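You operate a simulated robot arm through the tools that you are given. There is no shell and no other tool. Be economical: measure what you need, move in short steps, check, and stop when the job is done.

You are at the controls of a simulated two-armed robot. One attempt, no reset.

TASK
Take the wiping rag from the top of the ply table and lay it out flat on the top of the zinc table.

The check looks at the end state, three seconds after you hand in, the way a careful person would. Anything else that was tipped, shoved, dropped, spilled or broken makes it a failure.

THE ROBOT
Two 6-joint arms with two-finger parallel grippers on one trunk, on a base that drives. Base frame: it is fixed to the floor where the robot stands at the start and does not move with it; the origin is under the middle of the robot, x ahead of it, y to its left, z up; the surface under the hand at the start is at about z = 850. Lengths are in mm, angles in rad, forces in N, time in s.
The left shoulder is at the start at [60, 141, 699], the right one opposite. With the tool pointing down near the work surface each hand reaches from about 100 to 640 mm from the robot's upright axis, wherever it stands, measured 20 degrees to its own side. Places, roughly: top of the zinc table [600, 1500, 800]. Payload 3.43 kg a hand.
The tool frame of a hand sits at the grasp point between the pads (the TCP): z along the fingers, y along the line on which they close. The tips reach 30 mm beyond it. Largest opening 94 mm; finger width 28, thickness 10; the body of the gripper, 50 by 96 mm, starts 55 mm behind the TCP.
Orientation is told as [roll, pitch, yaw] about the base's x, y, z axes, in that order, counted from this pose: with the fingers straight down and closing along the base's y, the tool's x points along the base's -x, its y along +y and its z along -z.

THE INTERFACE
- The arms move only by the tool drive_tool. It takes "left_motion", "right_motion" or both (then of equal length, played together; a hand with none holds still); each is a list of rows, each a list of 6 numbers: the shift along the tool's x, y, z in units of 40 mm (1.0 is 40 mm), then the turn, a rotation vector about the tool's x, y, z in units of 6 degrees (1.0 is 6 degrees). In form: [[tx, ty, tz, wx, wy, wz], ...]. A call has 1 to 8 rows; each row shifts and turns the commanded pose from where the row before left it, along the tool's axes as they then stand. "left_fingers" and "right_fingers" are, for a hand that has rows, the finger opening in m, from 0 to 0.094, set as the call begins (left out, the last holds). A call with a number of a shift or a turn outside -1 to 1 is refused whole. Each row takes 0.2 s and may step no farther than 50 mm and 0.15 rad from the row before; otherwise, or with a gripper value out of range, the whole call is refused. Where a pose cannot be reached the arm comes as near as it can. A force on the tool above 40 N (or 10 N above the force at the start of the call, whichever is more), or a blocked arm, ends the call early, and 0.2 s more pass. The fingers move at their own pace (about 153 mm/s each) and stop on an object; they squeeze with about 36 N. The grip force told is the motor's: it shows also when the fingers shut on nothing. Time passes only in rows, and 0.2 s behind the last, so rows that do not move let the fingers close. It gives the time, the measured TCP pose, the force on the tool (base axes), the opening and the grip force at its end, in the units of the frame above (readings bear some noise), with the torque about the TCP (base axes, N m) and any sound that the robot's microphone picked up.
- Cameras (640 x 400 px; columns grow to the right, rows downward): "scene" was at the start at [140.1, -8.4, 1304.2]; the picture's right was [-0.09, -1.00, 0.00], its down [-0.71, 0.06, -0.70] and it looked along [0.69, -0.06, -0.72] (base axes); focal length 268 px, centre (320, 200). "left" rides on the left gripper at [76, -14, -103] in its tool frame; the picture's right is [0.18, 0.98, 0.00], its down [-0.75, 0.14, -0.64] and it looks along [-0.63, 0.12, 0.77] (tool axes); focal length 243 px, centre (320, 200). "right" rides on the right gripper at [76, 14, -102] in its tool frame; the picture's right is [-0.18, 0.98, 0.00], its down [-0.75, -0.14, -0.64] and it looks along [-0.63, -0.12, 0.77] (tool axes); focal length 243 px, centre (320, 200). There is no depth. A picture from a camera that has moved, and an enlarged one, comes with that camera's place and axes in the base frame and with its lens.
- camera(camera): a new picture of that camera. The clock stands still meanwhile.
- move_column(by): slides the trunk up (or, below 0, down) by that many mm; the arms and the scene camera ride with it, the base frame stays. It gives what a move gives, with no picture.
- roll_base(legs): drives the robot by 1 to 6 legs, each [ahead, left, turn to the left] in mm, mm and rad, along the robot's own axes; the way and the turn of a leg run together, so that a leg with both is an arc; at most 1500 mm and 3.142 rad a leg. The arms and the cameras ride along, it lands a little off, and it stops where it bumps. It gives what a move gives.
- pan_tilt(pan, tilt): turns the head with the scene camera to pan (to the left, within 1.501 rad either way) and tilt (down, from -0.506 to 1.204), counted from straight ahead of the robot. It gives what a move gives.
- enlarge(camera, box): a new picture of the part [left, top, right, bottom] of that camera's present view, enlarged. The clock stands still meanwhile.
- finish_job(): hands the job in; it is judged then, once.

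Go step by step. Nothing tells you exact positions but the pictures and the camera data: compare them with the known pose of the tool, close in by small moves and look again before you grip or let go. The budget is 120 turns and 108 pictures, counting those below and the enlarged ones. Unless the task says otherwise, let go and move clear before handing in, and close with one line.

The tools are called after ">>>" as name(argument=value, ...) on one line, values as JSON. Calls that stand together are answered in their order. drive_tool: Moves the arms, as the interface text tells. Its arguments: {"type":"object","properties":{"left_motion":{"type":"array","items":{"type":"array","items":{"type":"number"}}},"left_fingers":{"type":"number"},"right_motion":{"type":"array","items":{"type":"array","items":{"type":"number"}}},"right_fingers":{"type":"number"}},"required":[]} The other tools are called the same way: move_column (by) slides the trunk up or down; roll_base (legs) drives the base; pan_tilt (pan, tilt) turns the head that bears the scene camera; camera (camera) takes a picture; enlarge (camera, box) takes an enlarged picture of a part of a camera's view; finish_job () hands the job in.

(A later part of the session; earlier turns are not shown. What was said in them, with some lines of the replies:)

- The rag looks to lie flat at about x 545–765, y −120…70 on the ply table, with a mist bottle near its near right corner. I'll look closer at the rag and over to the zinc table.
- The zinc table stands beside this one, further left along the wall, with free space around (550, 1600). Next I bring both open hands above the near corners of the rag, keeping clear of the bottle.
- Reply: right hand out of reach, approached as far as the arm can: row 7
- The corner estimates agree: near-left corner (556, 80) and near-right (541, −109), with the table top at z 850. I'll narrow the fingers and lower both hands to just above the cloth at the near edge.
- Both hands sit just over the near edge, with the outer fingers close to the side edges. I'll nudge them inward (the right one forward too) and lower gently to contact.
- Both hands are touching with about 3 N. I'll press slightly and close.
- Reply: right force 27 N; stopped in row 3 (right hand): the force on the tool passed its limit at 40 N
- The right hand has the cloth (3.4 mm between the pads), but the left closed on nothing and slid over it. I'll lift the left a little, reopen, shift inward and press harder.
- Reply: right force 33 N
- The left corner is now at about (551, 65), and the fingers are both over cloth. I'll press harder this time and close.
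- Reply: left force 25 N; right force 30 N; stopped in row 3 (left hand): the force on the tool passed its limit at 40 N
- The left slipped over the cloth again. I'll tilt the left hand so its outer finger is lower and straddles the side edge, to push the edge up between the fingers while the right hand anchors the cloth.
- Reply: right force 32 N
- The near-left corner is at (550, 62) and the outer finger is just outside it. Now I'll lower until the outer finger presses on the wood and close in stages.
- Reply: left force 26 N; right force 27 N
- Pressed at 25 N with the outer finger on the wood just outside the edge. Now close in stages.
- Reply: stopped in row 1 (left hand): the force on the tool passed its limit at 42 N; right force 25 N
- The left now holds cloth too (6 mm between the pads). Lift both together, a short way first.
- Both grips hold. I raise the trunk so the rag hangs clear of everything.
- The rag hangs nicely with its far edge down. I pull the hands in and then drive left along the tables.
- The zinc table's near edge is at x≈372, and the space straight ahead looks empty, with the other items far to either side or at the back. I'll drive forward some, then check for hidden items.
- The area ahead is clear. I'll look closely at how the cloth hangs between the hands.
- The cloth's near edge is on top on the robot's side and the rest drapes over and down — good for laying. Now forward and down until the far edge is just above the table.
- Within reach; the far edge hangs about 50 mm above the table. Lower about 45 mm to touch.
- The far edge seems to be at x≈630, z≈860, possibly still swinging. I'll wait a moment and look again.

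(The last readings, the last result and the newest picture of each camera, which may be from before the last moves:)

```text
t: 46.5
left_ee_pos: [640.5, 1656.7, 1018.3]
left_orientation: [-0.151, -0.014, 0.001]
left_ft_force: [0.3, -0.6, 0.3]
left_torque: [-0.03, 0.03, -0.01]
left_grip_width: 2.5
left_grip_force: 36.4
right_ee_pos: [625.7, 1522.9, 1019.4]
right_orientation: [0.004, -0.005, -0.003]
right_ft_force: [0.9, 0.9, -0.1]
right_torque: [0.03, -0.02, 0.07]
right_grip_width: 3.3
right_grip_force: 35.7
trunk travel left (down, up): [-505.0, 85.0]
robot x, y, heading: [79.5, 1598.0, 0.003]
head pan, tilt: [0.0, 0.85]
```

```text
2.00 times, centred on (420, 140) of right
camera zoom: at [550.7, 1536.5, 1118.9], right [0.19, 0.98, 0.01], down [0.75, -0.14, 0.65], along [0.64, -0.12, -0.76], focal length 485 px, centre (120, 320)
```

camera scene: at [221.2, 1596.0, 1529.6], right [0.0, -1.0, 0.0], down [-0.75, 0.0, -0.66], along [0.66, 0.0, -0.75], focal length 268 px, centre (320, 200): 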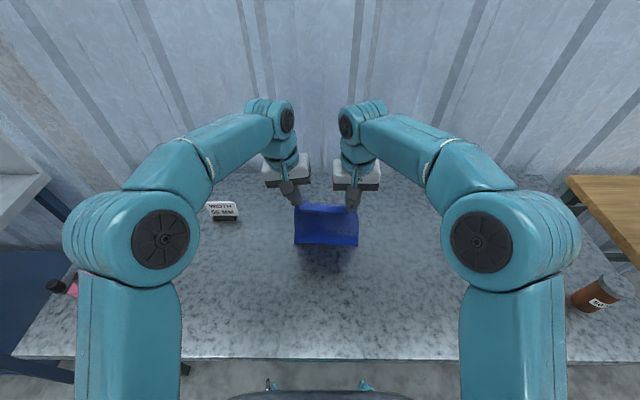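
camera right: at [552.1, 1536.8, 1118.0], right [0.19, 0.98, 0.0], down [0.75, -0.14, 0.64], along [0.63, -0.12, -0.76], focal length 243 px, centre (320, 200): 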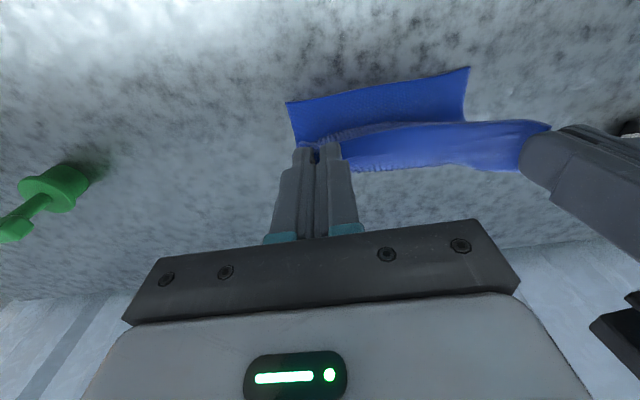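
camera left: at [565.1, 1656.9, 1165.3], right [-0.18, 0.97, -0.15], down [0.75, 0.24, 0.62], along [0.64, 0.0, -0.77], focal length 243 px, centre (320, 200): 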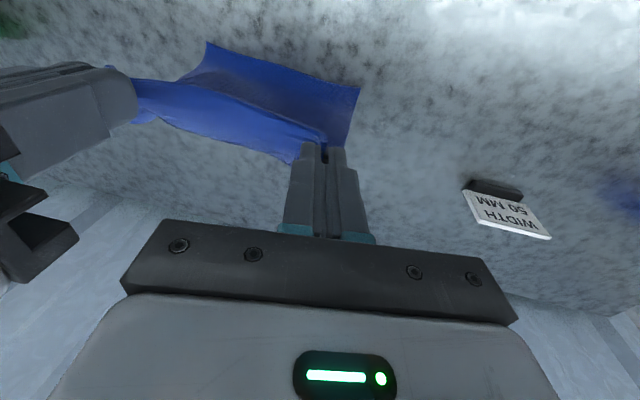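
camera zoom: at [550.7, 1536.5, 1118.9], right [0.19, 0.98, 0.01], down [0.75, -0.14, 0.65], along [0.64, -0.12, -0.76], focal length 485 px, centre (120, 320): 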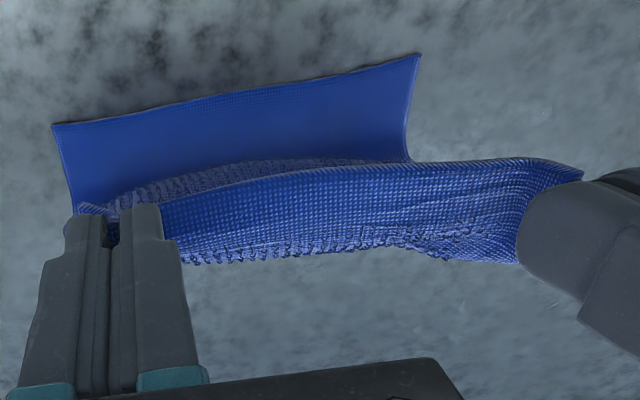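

The stereo check shows the zinc top is really at z≈850, so the rag already touched down and its far edge bent toward the robot. I'll lift again so it hangs straight, then re-lay it while drawing the hands back.

>>> drive_tool(left_motion=[[0, -0.077, -0.494, 0, 0, 0], [0, -0.077, -0.494, 0, 0, 0], [0, -0.077, -0.494, 0, 0, 0], [0, -0.077, -0.494, 0, 0, 0], [0, 0, 0, 0, 0, 0], [0, 0, 0, 0, 0, 0], [0, 0, 0, 0, 0, 0], [0, 0, 0, 0, 0, 0]], right_motion=[[0, 0, -0.5, 0, 0, 0], [0, 0, -0.5, 0, 0, 0], [0, 0, -0.5, 0, 0, 0], [0, 0, -0.5, 0, 0, 0], [0, 0, 0, 0, 0, 0], [0, 0, 0, 0, 0, 0], [0, 0, 0, 0, 0, 0], [0, 0, 0, 0, 0, 0]])

>>> enlarge(camera="scene", box=[230, 160, 422, 280])

>>> enlarge(camera="right", box=[260, 40, 580, 240])

```text
t: 48.3
left_ee_pos: [637.6, 1654.3, 1098.1]
left_orientation: [-0.149, -0.015, 0.002]
left_ft_force: [0.1, 0.0, -0.7]
left_torque: [0.04, 0.0, 0.0]
left_grip_width: 2.5
left_grip_force: 36.3
right_ee_pos: [624.5, 1523.5, 1097.3]
right_orientation: [0.004, -0.007, -0.004]
right_ft_force: [-0.4, 0.2, -0.2]
right_torque: [0.03, 0.05, 0.05]
right_grip_width: 4.0
right_grip_force: 36.0
trunk travel left (down, up): [-505.0, 85.0]
robot x, y, heading: [82.0, 1595.6, 0.006]
head pan, tilt: [0.0, 0.85]
```

```text
3.33 times, centred on (326, 220) of scene
camera zoom: at [216.9, 1595.7, 1530.1], right [0.0, -1.0, 0.0], down [-0.75, 0.0, -0.66], along [0.66, 0.0, -0.75], focal length 895 px, centre (300, 133)
```

zoom: 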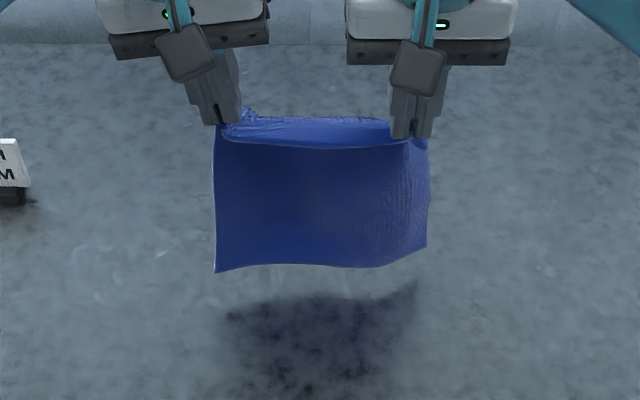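

```text
2.00 times, centred on (420, 140) of right
camera zoom: at [548.6, 1536.8, 1199.4], right [0.19, 0.98, 0.01], down [0.75, -0.14, 0.65], along [0.64, -0.12, -0.76], focal length 485 px, centre (120, 320)
```

zoom: 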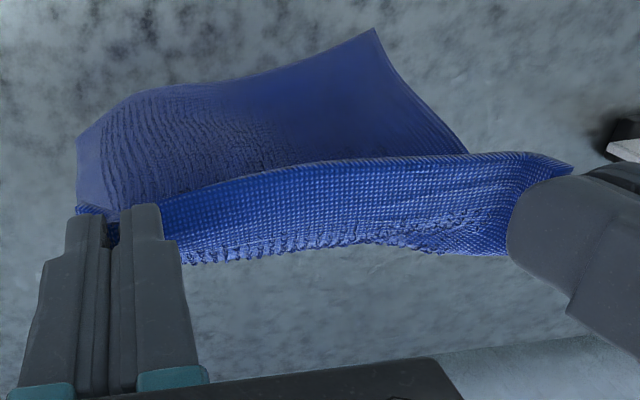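

It hangs straight again with the far edge at z≈887. I'll lower to just above contact and go a bit further forward, let it settle, and then draw back while descending.

>>> drive_tool(left_motion=[[-0.3, 0.048, 0.309, 0, 0, 0], [-0.3, 0.048, 0.309, 0, 0, 0], [0, 0, 0, 0, 0, 0], [0, 0, 0, 0, 0, 0], [0, 0, 0, 0, 0, 0], [0, 0, 0, 0, 0, 0]], right_motion=[[-0.3, 0, 0.3125, 0, 0, 0], [-0.3, 0, 0.3125, 0, 0, 0], [0, 0, 0, 0, 0, 0], [0, 0, 0, 0, 0, 0], [0, 0, 0, 0, 0, 0], [0, 0, 0, 0, 0, 0]])

>>> drive_tool(left_motion=[[0.5, 0.01, 0.08, 0, 0, 0], [0.5, 0.02, 0.15, 0, 0, 0], [0.5, 0.03, 0.2, 0, 0, 0], [0.5, 0.03, 0.2, 0, 0, 0]], right_motion=[[0.5, 0, 0.08, 0, 0, 0], [0.5, 0, 0.15, 0, 0, 0], [0.5, 0, 0.2, 0, 0, 0], [0.5, 0, 0.2, 0, 0, 0]])

>>> enlarge(camera="scene", box=[230, 160, 422, 280])

>>> enlarge(camera="right", box=[260, 40, 580, 240])

```text
t: 49.7
left_ee_pos: [663.7, 1654.9, 1073.0]
left_orientation: [-0.152, -0.013, 0.003]
left_ft_force: [0.3, -0.5, 0.9]
left_torque: [0.04, -0.01, 0.01]
left_grip_width: 2.4
left_grip_force: 36.1
right_ee_pos: [648.9, 1523.4, 1073.9]
right_orientation: [0.004, -0.005, -0.002]
right_ft_force: [1.0, 0.6, 0.1]
right_torque: [0.03, 0.02, 0.05]
right_grip_width: 3.7
right_grip_force: 35.7
trunk travel left (down, up): [-505.0, 85.0]
robot x, y, heading: [76.9, 1600.1, 0.002]
head pan, tilt: [0.0, 0.85]
```

```text
t: 50.7
left_ee_pos: [582.5, 1653.6, 1047.0]
left_orientation: [-0.151, -0.015, 0.001]
left_ft_force: [-0.4, -0.5, 0.6]
left_torque: [0.03, -0.04, 0.01]
left_grip_width: 2.3
left_grip_force: 35.8
right_ee_pos: [569.6, 1524.9, 1050.2]
right_orientation: [0.006, -0.006, 0.001]
right_ft_force: [-0.4, 0.1, 0.2]
right_torque: [0.0, -0.01, 0.0]
right_grip_width: 3.7
right_grip_force: 36.0
trunk travel left (down, up): [-505.0, 85.0]
robot x, y, heading: [75.6, 1600.1, 0.005]
head pan, tilt: [0.0, 0.85]
```

```text
3.33 times, centred on (326, 220) of scene
camera zoom: at [215.9, 1595.5, 1530.3], right [0.0, -1.0, 0.0], down [-0.75, 0.0, -0.66], along [0.66, 0.0, -0.75], focal length 895 px, centre (300, 133)
```

zoom: 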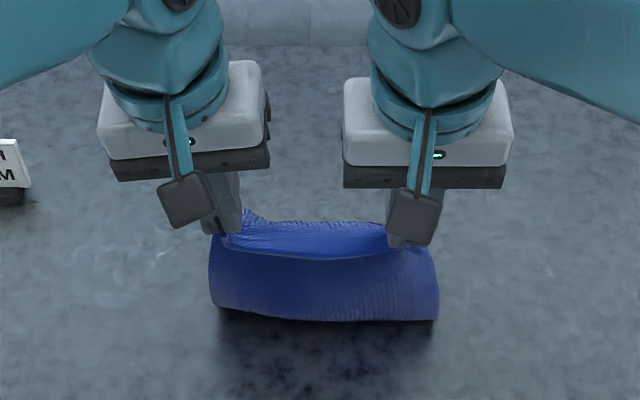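

```text
2.00 times, centred on (420, 140) of right
camera zoom: at [493.1, 1538.5, 1150.9], right [0.18, 0.98, 0.01], down [0.75, -0.14, 0.65], along [0.64, -0.12, -0.76], focal length 485 px, centre (120, 320)
```

zoom: 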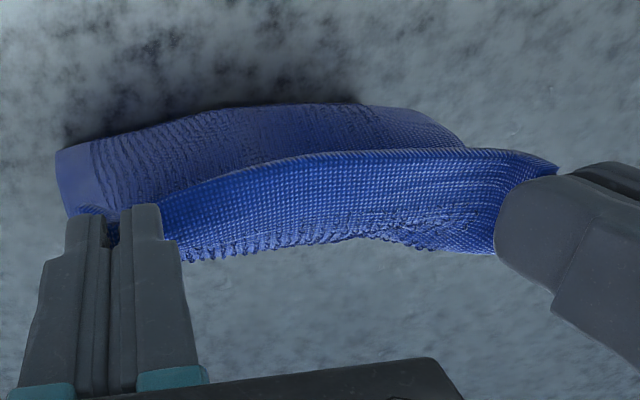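

The far edge is on the table at x≈600 with the cloth slanting back to the hands, as wanted. Continue the arc back and down.

>>> drive_tool(left_motion=[[0.39, 0.015, 0.1, 0, 0, 0], [0.39, 0.015, 0.1, 0, 0, 0], [0.35, 0.025, 0.158, 0, 0, 0], [0.35, 0.025, 0.158, 0, 0, 0], [0.325, 0.034, 0.222, 0, 0, 0], [0.325, 0.034, 0.222, 0, 0, 0], [0.275, 0.042, 0.272, 0, 0, 0], [0.275, 0.042, 0.272, 0, 0, 0]], right_motion=[[0.39, 0, 0.1, 0, 0, 0], [0.39, 0, 0.1, 0, 0, 0], [0.35, 0, 0.16, 0, 0, 0], [0.35, 0, 0.16, 0, 0, 0], [0.325, 0, 0.225, 0, 0, 0], [0.325, 0, 0.225, 0, 0, 0], [0.275, 0, 0.275, 0, 0, 0], [0.275, 0, 0.275, 0, 0, 0]])

>>> camera(camera="scene")

>>> camera(camera="right")

```text
t: 52.5
left_ee_pos: [476.3, 1656.3, 985.8]
left_orientation: [-0.15, -0.016, 0.005]
left_ft_force: [-0.1, -0.3, -0.2]
left_torque: [0.01, -0.01, 0.0]
left_grip_width: 2.6
left_grip_force: 35.7
right_ee_pos: [463.5, 1524.4, 986.7]
right_orientation: [0.005, -0.007, 0.001]
right_ft_force: [0.0, 0.2, -0.2]
right_torque: [0.01, 0.02, 0.01]
right_grip_width: 3.5
right_grip_force: 35.7
trunk travel left (down, up): [-505.0, 85.0]
robot x, y, heading: [77.2, 1596.2, 0.004]
head pan, tilt: [0.0, 0.85]
```

```text
67 pictures are left
camera scene: at [215.5, 1595.8, 1530.3], right [0.0, -1.0, 0.0], down [-0.75, 0.0, -0.66], along [0.66, 0.0, -0.75], focal length 268 px, centre (320, 200)
```

scene: 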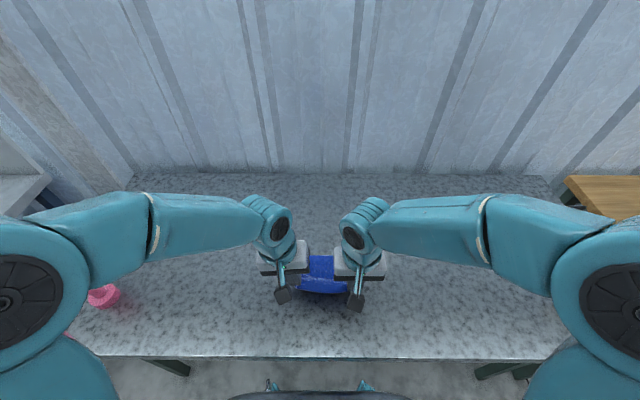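

```text
66 pictures are left
camera right: at [386.2, 1538.3, 1087.5], right [0.18, 0.98, 0.01], down [0.75, -0.14, 0.65], along [0.64, -0.12, -0.76], focal length 243 px, centre (320, 200)
```

right: 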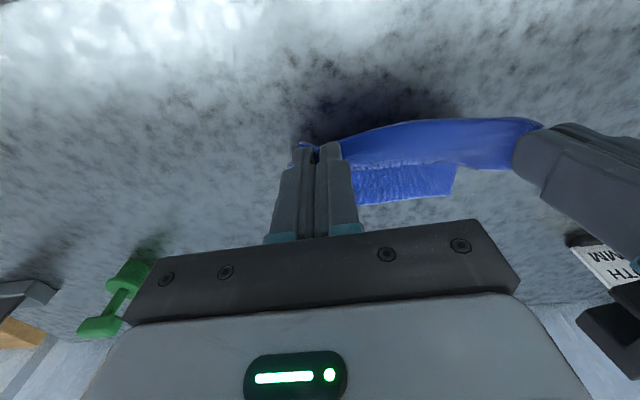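

The far edge lies forward on the table at x≈609 and has stayed put. Continue the second half of the arc.

>>> drive_tool(left_motion=[[0.225, 0.05, 0.321, 0, 0, 0], [0.225, 0.05, 0.321, 0, 0, 0], [0.1625, 0.054, 0.346, 0, 0, 0], [0.1625, 0.054, 0.346, 0, 0, 0], [0.1, 0.06, 0.385, 0, 0, 0], [0.1, 0.06, 0.385, 0, 0, 0]], right_motion=[[0.225, 0, 0.325, 0, 0, 0], [0.225, 0, 0.325, 0, 0, 0], [0.1625, 0, 0.35, 0, 0, 0], [0.1625, 0, 0.35, 0, 0, 0], [0.1, 0, 0.39, 0, 0, 0], [0.1, 0, 0.39, 0, 0, 0]])

>>> camera(camera="left")

>>> camera(camera="right")

>>> enlarge(camera="scene", box=[210, 220, 450, 370])

```text
t: 53.9
left_ee_pos: [438.2, 1657.0, 900.1]
left_orientation: [-0.15, -0.015, 0.003]
left_ft_force: [-0.4, -0.4, -0.7]
left_torque: [-0.01, 0.01, 0.02]
left_grip_width: 2.8
left_grip_force: 35.7
right_ee_pos: [424.4, 1522.2, 902.4]
right_orientation: [0.005, -0.006, -0.002]
right_ft_force: [0.4, 0.4, 0.0]
right_torque: [0.03, 0.02, 0.05]
right_grip_width: 3.8
right_grip_force: 36.3
trunk travel left (down, up): [-505.0, 85.0]
robot x, y, heading: [80.1, 1595.7, 0.006]
head pan, tilt: [0.0, 0.85]
```

```text
65 pictures are left
camera left: at [361.4, 1656.9, 1002.2], right [-0.18, 0.97, -0.15], down [0.74, 0.24, 0.62], along [0.64, 0.0, -0.77], focal length 243 px, centre (320, 200)
```

left: 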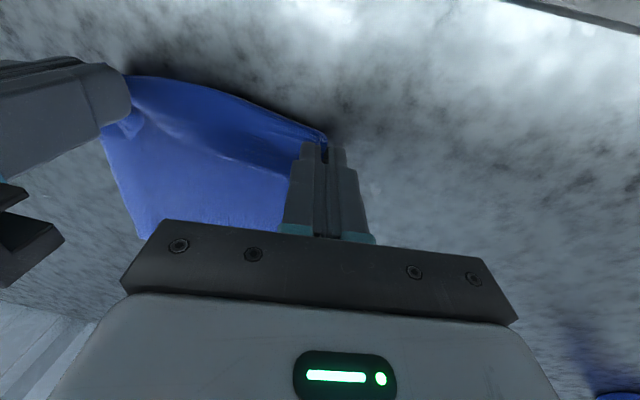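

```text
64 pictures are left
camera right: at [348.1, 1537.2, 1001.7], right [0.19, 0.98, 0.01], down [0.75, -0.15, 0.65], along [0.64, -0.12, -0.76], focal length 243 px, centre (320, 200)
```

right: 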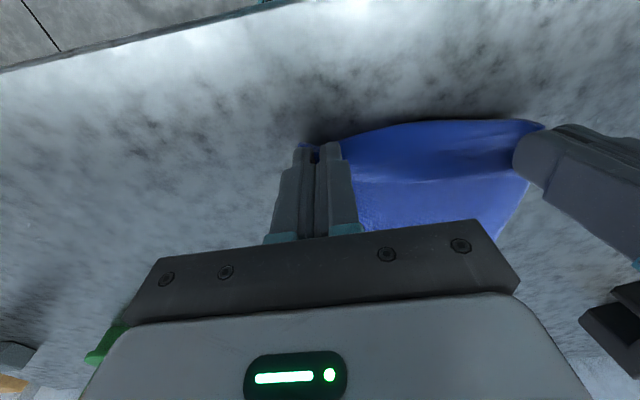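

```text
2.67 times, centred on (330, 295) of scene
camera zoom: at [217.3, 1595.7, 1530.1], right [0.0, -1.0, 0.0], down [-0.75, 0.0, -0.66], along [0.66, 0.0, -0.75], focal length 716 px, centre (293, -53)
```

zoom: 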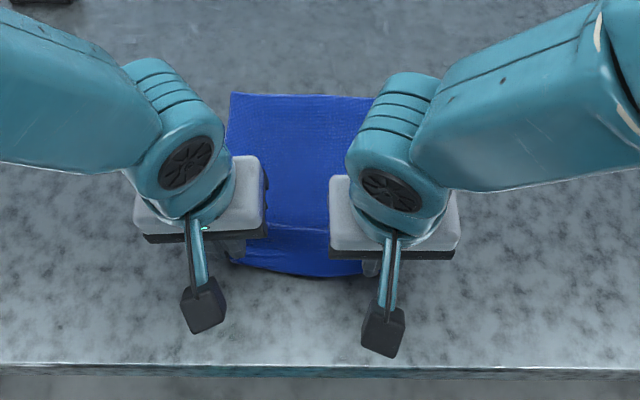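

The rag is nearly flat with good margin to the edges. I lower to just above the table, pull a little back and spread the hands to take out the slack.

>>> drive_tool(left_motion=[[0.1, 0.027, 0.17, 0, 0, 0], [0.1, 0.027, 0.17, 0, 0, 0], [0.05, 0.12, 0, 0, 0, 0], [0.05, 0.12, 0, 0, 0, 0]], right_motion=[[0.1, 0, 0.19, 0, 0, 0], [0.1, 0, 0.19, 0, 0, 0], [0.05, -0.12, 0, 0, 0, 0], [0.05, -0.12, 0, 0, 0, 0]])

>>> camera(camera="left")

>>> camera(camera="right")

```text
t: 54.9
left_ee_pos: [426.0, 1664.5, 883.4]
left_orientation: [-0.152, -0.016, 0.003]
left_ft_force: [1.3, -6.7, 4.2]
left_torque: [-0.33, -0.02, 0.09]
left_grip_width: 3.2
left_grip_force: 36.4
right_ee_pos: [412.4, 1516.7, 885.2]
right_orientation: [0.006, -0.01, -0.001]
right_ft_force: [0.4, 8.0, 5.9]
right_torque: [0.24, -0.19, 0.11]
right_grip_width: 3.9
right_grip_force: 35.8
trunk travel left (down, up): [-505.0, 85.0]
robot x, y, heading: [78.4, 1593.7, 0.003]
head pan, tilt: [0.0, 0.85]
```

```text
62 pictures are left
camera left: at [349.0, 1666.4, 986.3], right [-0.18, 0.97, -0.15], down [0.74, 0.24, 0.62], along [0.64, 0.0, -0.77], focal length 243 px, centre (320, 200)
```

left: 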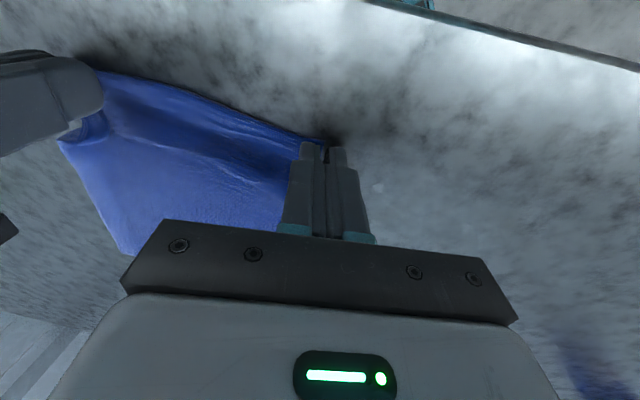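

```text
61 pictures are left
camera right: at [336.1, 1529.4, 986.3], right [0.18, 0.98, 0.01], down [0.75, -0.15, 0.65], along [0.64, -0.11, -0.76], focal length 243 px, centre (320, 200)
```

right: 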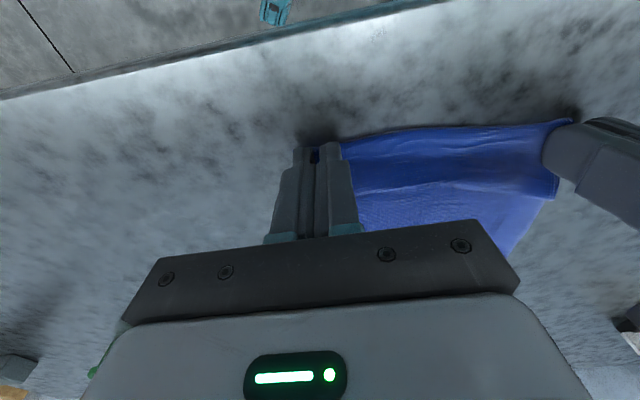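

The near edge is taut and down on the table. Release gently and raise straight up.

>>> drive_tool(left_motion=[[0, 0, 0, 0, 0, 0], [0, 0, 0, 0, 0, 0]], right_motion=[[0, 0, 0, 0, 0, 0], [0, 0, 0, 0, 0, 0]], left_fingers=0.03, right_fingers=0.03)

>>> drive_tool(left_motion=[[0, 0, -0.25, 0, 0, 0], [0, 0, -0.5, 0, 0, 0], [0, 0, -0.7, 0, 0, 0], [0, 0, -0.7, 0, 0, 0]], right_motion=[[0, 0, -0.25, 0, 0, 0], [0, 0, -0.5, 0, 0, 0], [0, 0, -0.7, 0, 0, 0], [0, 0, -0.7, 0, 0, 0]])

>>> camera(camera="left")

>>> camera(camera="right")

```text
t: 55.5
left_ee_pos: [425.9, 1665.0, 883.2]
left_orientation: [-0.151, -0.014, 0.002]
left_ft_force: [-2.9, -3.4, 4.4]
left_torque: [-0.02, 0.19, 0.1]
left_grip_width: 27.7
left_grip_force: 0.0
right_ee_pos: [412.2, 1514.9, 884.8]
right_orientation: [0.004, -0.006, -0.003]
right_ft_force: [0.7, 0.2, 1.0]
right_torque: [0.01, 0.01, -0.02]
right_grip_width: 29.8
right_grip_force: 0.0
trunk travel left (down, up): [-505.0, 85.0]
robot x, y, heading: [79.2, 1595.7, 0.004]
head pan, tilt: [0.0, 0.85]
```

```text
t: 56.5
left_ee_pos: [424.6, 1678.1, 967.8]
left_orientation: [-0.148, -0.014, 0.002]
left_ft_force: [0.1, 0.9, -0.1]
left_torque: [0.0, -0.02, -0.02]
left_grip_width: 30.4
left_grip_force: 0.0
right_ee_pos: [410.3, 1513.7, 971.8]
right_orientation: [0.003, -0.008, -0.001]
right_ft_force: [0.3, -0.2, -0.5]
right_torque: [-0.01, -0.01, -0.02]
right_grip_width: 29.9
right_grip_force: 0.0
trunk travel left (down, up): [-505.0, 85.0]
robot x, y, heading: [78.4, 1596.1, 0.004]
head pan, tilt: [0.0, 0.85]
```

```text
60 pictures are left
camera left: at [345.9, 1677.8, 1070.9], right [-0.18, 0.97, -0.15], down [0.74, 0.24, 0.63], along [0.64, 0.0, -0.77], focal length 243 px, centre (320, 200)
```

left: 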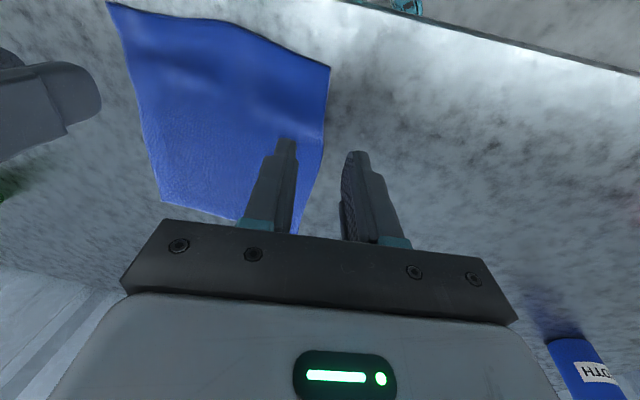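

```text
59 pictures are left
camera right: at [335.2, 1527.6, 1072.6], right [0.19, 0.98, 0.01], down [0.75, -0.14, 0.65], along [0.64, -0.12, -0.76], focal length 243 px, centre (320, 200)
```

right: 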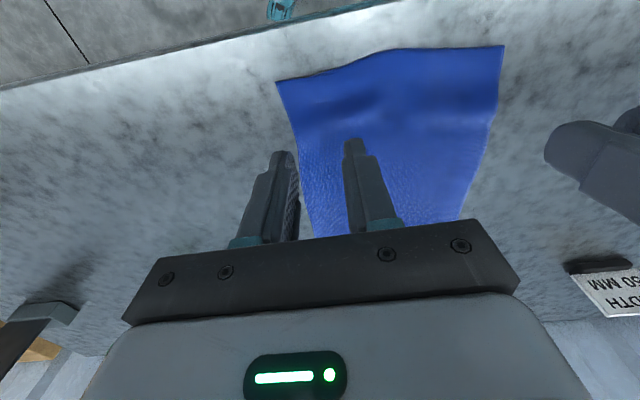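

Released; it lies flat with a slight ripple. Raise the hands, spread them aside, and inspect.

>>> drive_tool(left_motion=[[0.3, 0, -0.9, 0, 0, 0], [0.3, 0, -0.9, 0, 0, 0], [0, 0.9, -0.4, 0, 0, 0], [0, 0.9, -0.4, 0, 0, 0], [0, 0.9, 0, 0, 0, 0], [0, 0.9, 0, 0, 0, 0]], right_motion=[[0.3, 0, -0.9, 0, 0, 0], [0.3, 0, -0.9, 0, 0, 0], [0, -0.9, -0.4, 0, 0, 0], [0, -0.9, -0.4, 0, 0, 0], [0, -0.9, 0, 0, 0, 0], [0, -0.9, 0, 0, 0, 0]])

>>> camera(camera="scene")

>>> enlarge(camera="scene", box=[226, 220, 434, 350])

```text
t: 57.9
left_ee_pos: [398.0, 1838.1, 1051.9]
left_orientation: [-0.15, -0.015, 0.003]
left_ft_force: [0.5, 0.1, 0.3]
left_torque: [-0.02, -0.04, 0.0]
left_grip_width: 29.8
left_grip_force: 0.0
right_ee_pos: [386.3, 1370.6, 1073.8]
right_orientation: [0.004, -0.01, -0.003]
right_ft_force: [-0.4, -0.2, 0.2]
right_torque: [-0.01, -0.04, 0.0]
right_grip_width: 29.9
right_grip_force: 0.2
trunk travel left (down, up): [-505.0, 85.0]
robot x, y, heading: [79.1, 1596.6, 0.004]
head pan, tilt: [0.0, 0.85]
```

```text
58 pictures are left
camera scene: at [213.6, 1596.0, 1530.5], right [0.0, -1.0, 0.0], down [-0.75, 0.0, -0.66], along [0.66, 0.0, -0.75], focal length 268 px, centre (320, 200)
```

scene: 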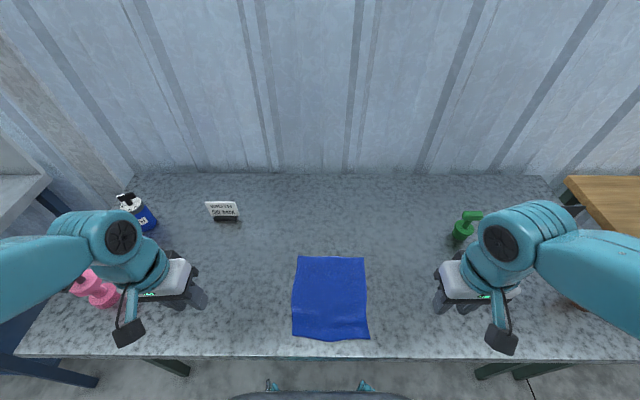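

```text
3.08 times, centred on (330, 285) of scene
camera zoom: at [213.6, 1596.0, 1530.5], right [0.0, -1.0, 0.0], down [-0.75, 0.0, -0.66], along [0.66, 0.0, -0.75], focal length 826 px, centre (289, -62)
```

zoom: 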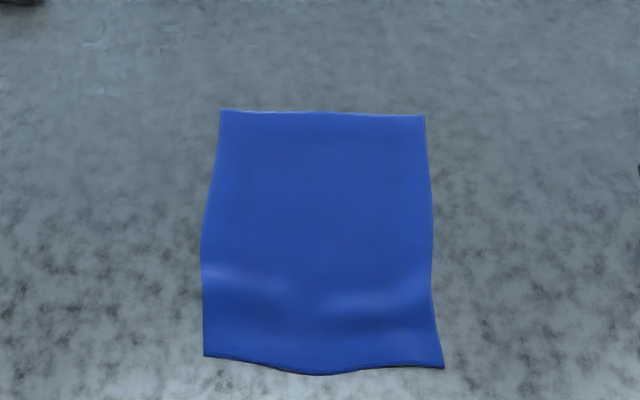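

The rag lies spread out on the zinc table, all four corners out and only a faint ripple; nothing else has been disturbed and the hands are clear. Handing in.

>>> finish_job()

```text
The job is handed in.
```

The wiping rag now lies flat on the zinc table, with a faint ripple near its front edge. Nothing else looked disturbed, and I handed the job in with both hands clear.
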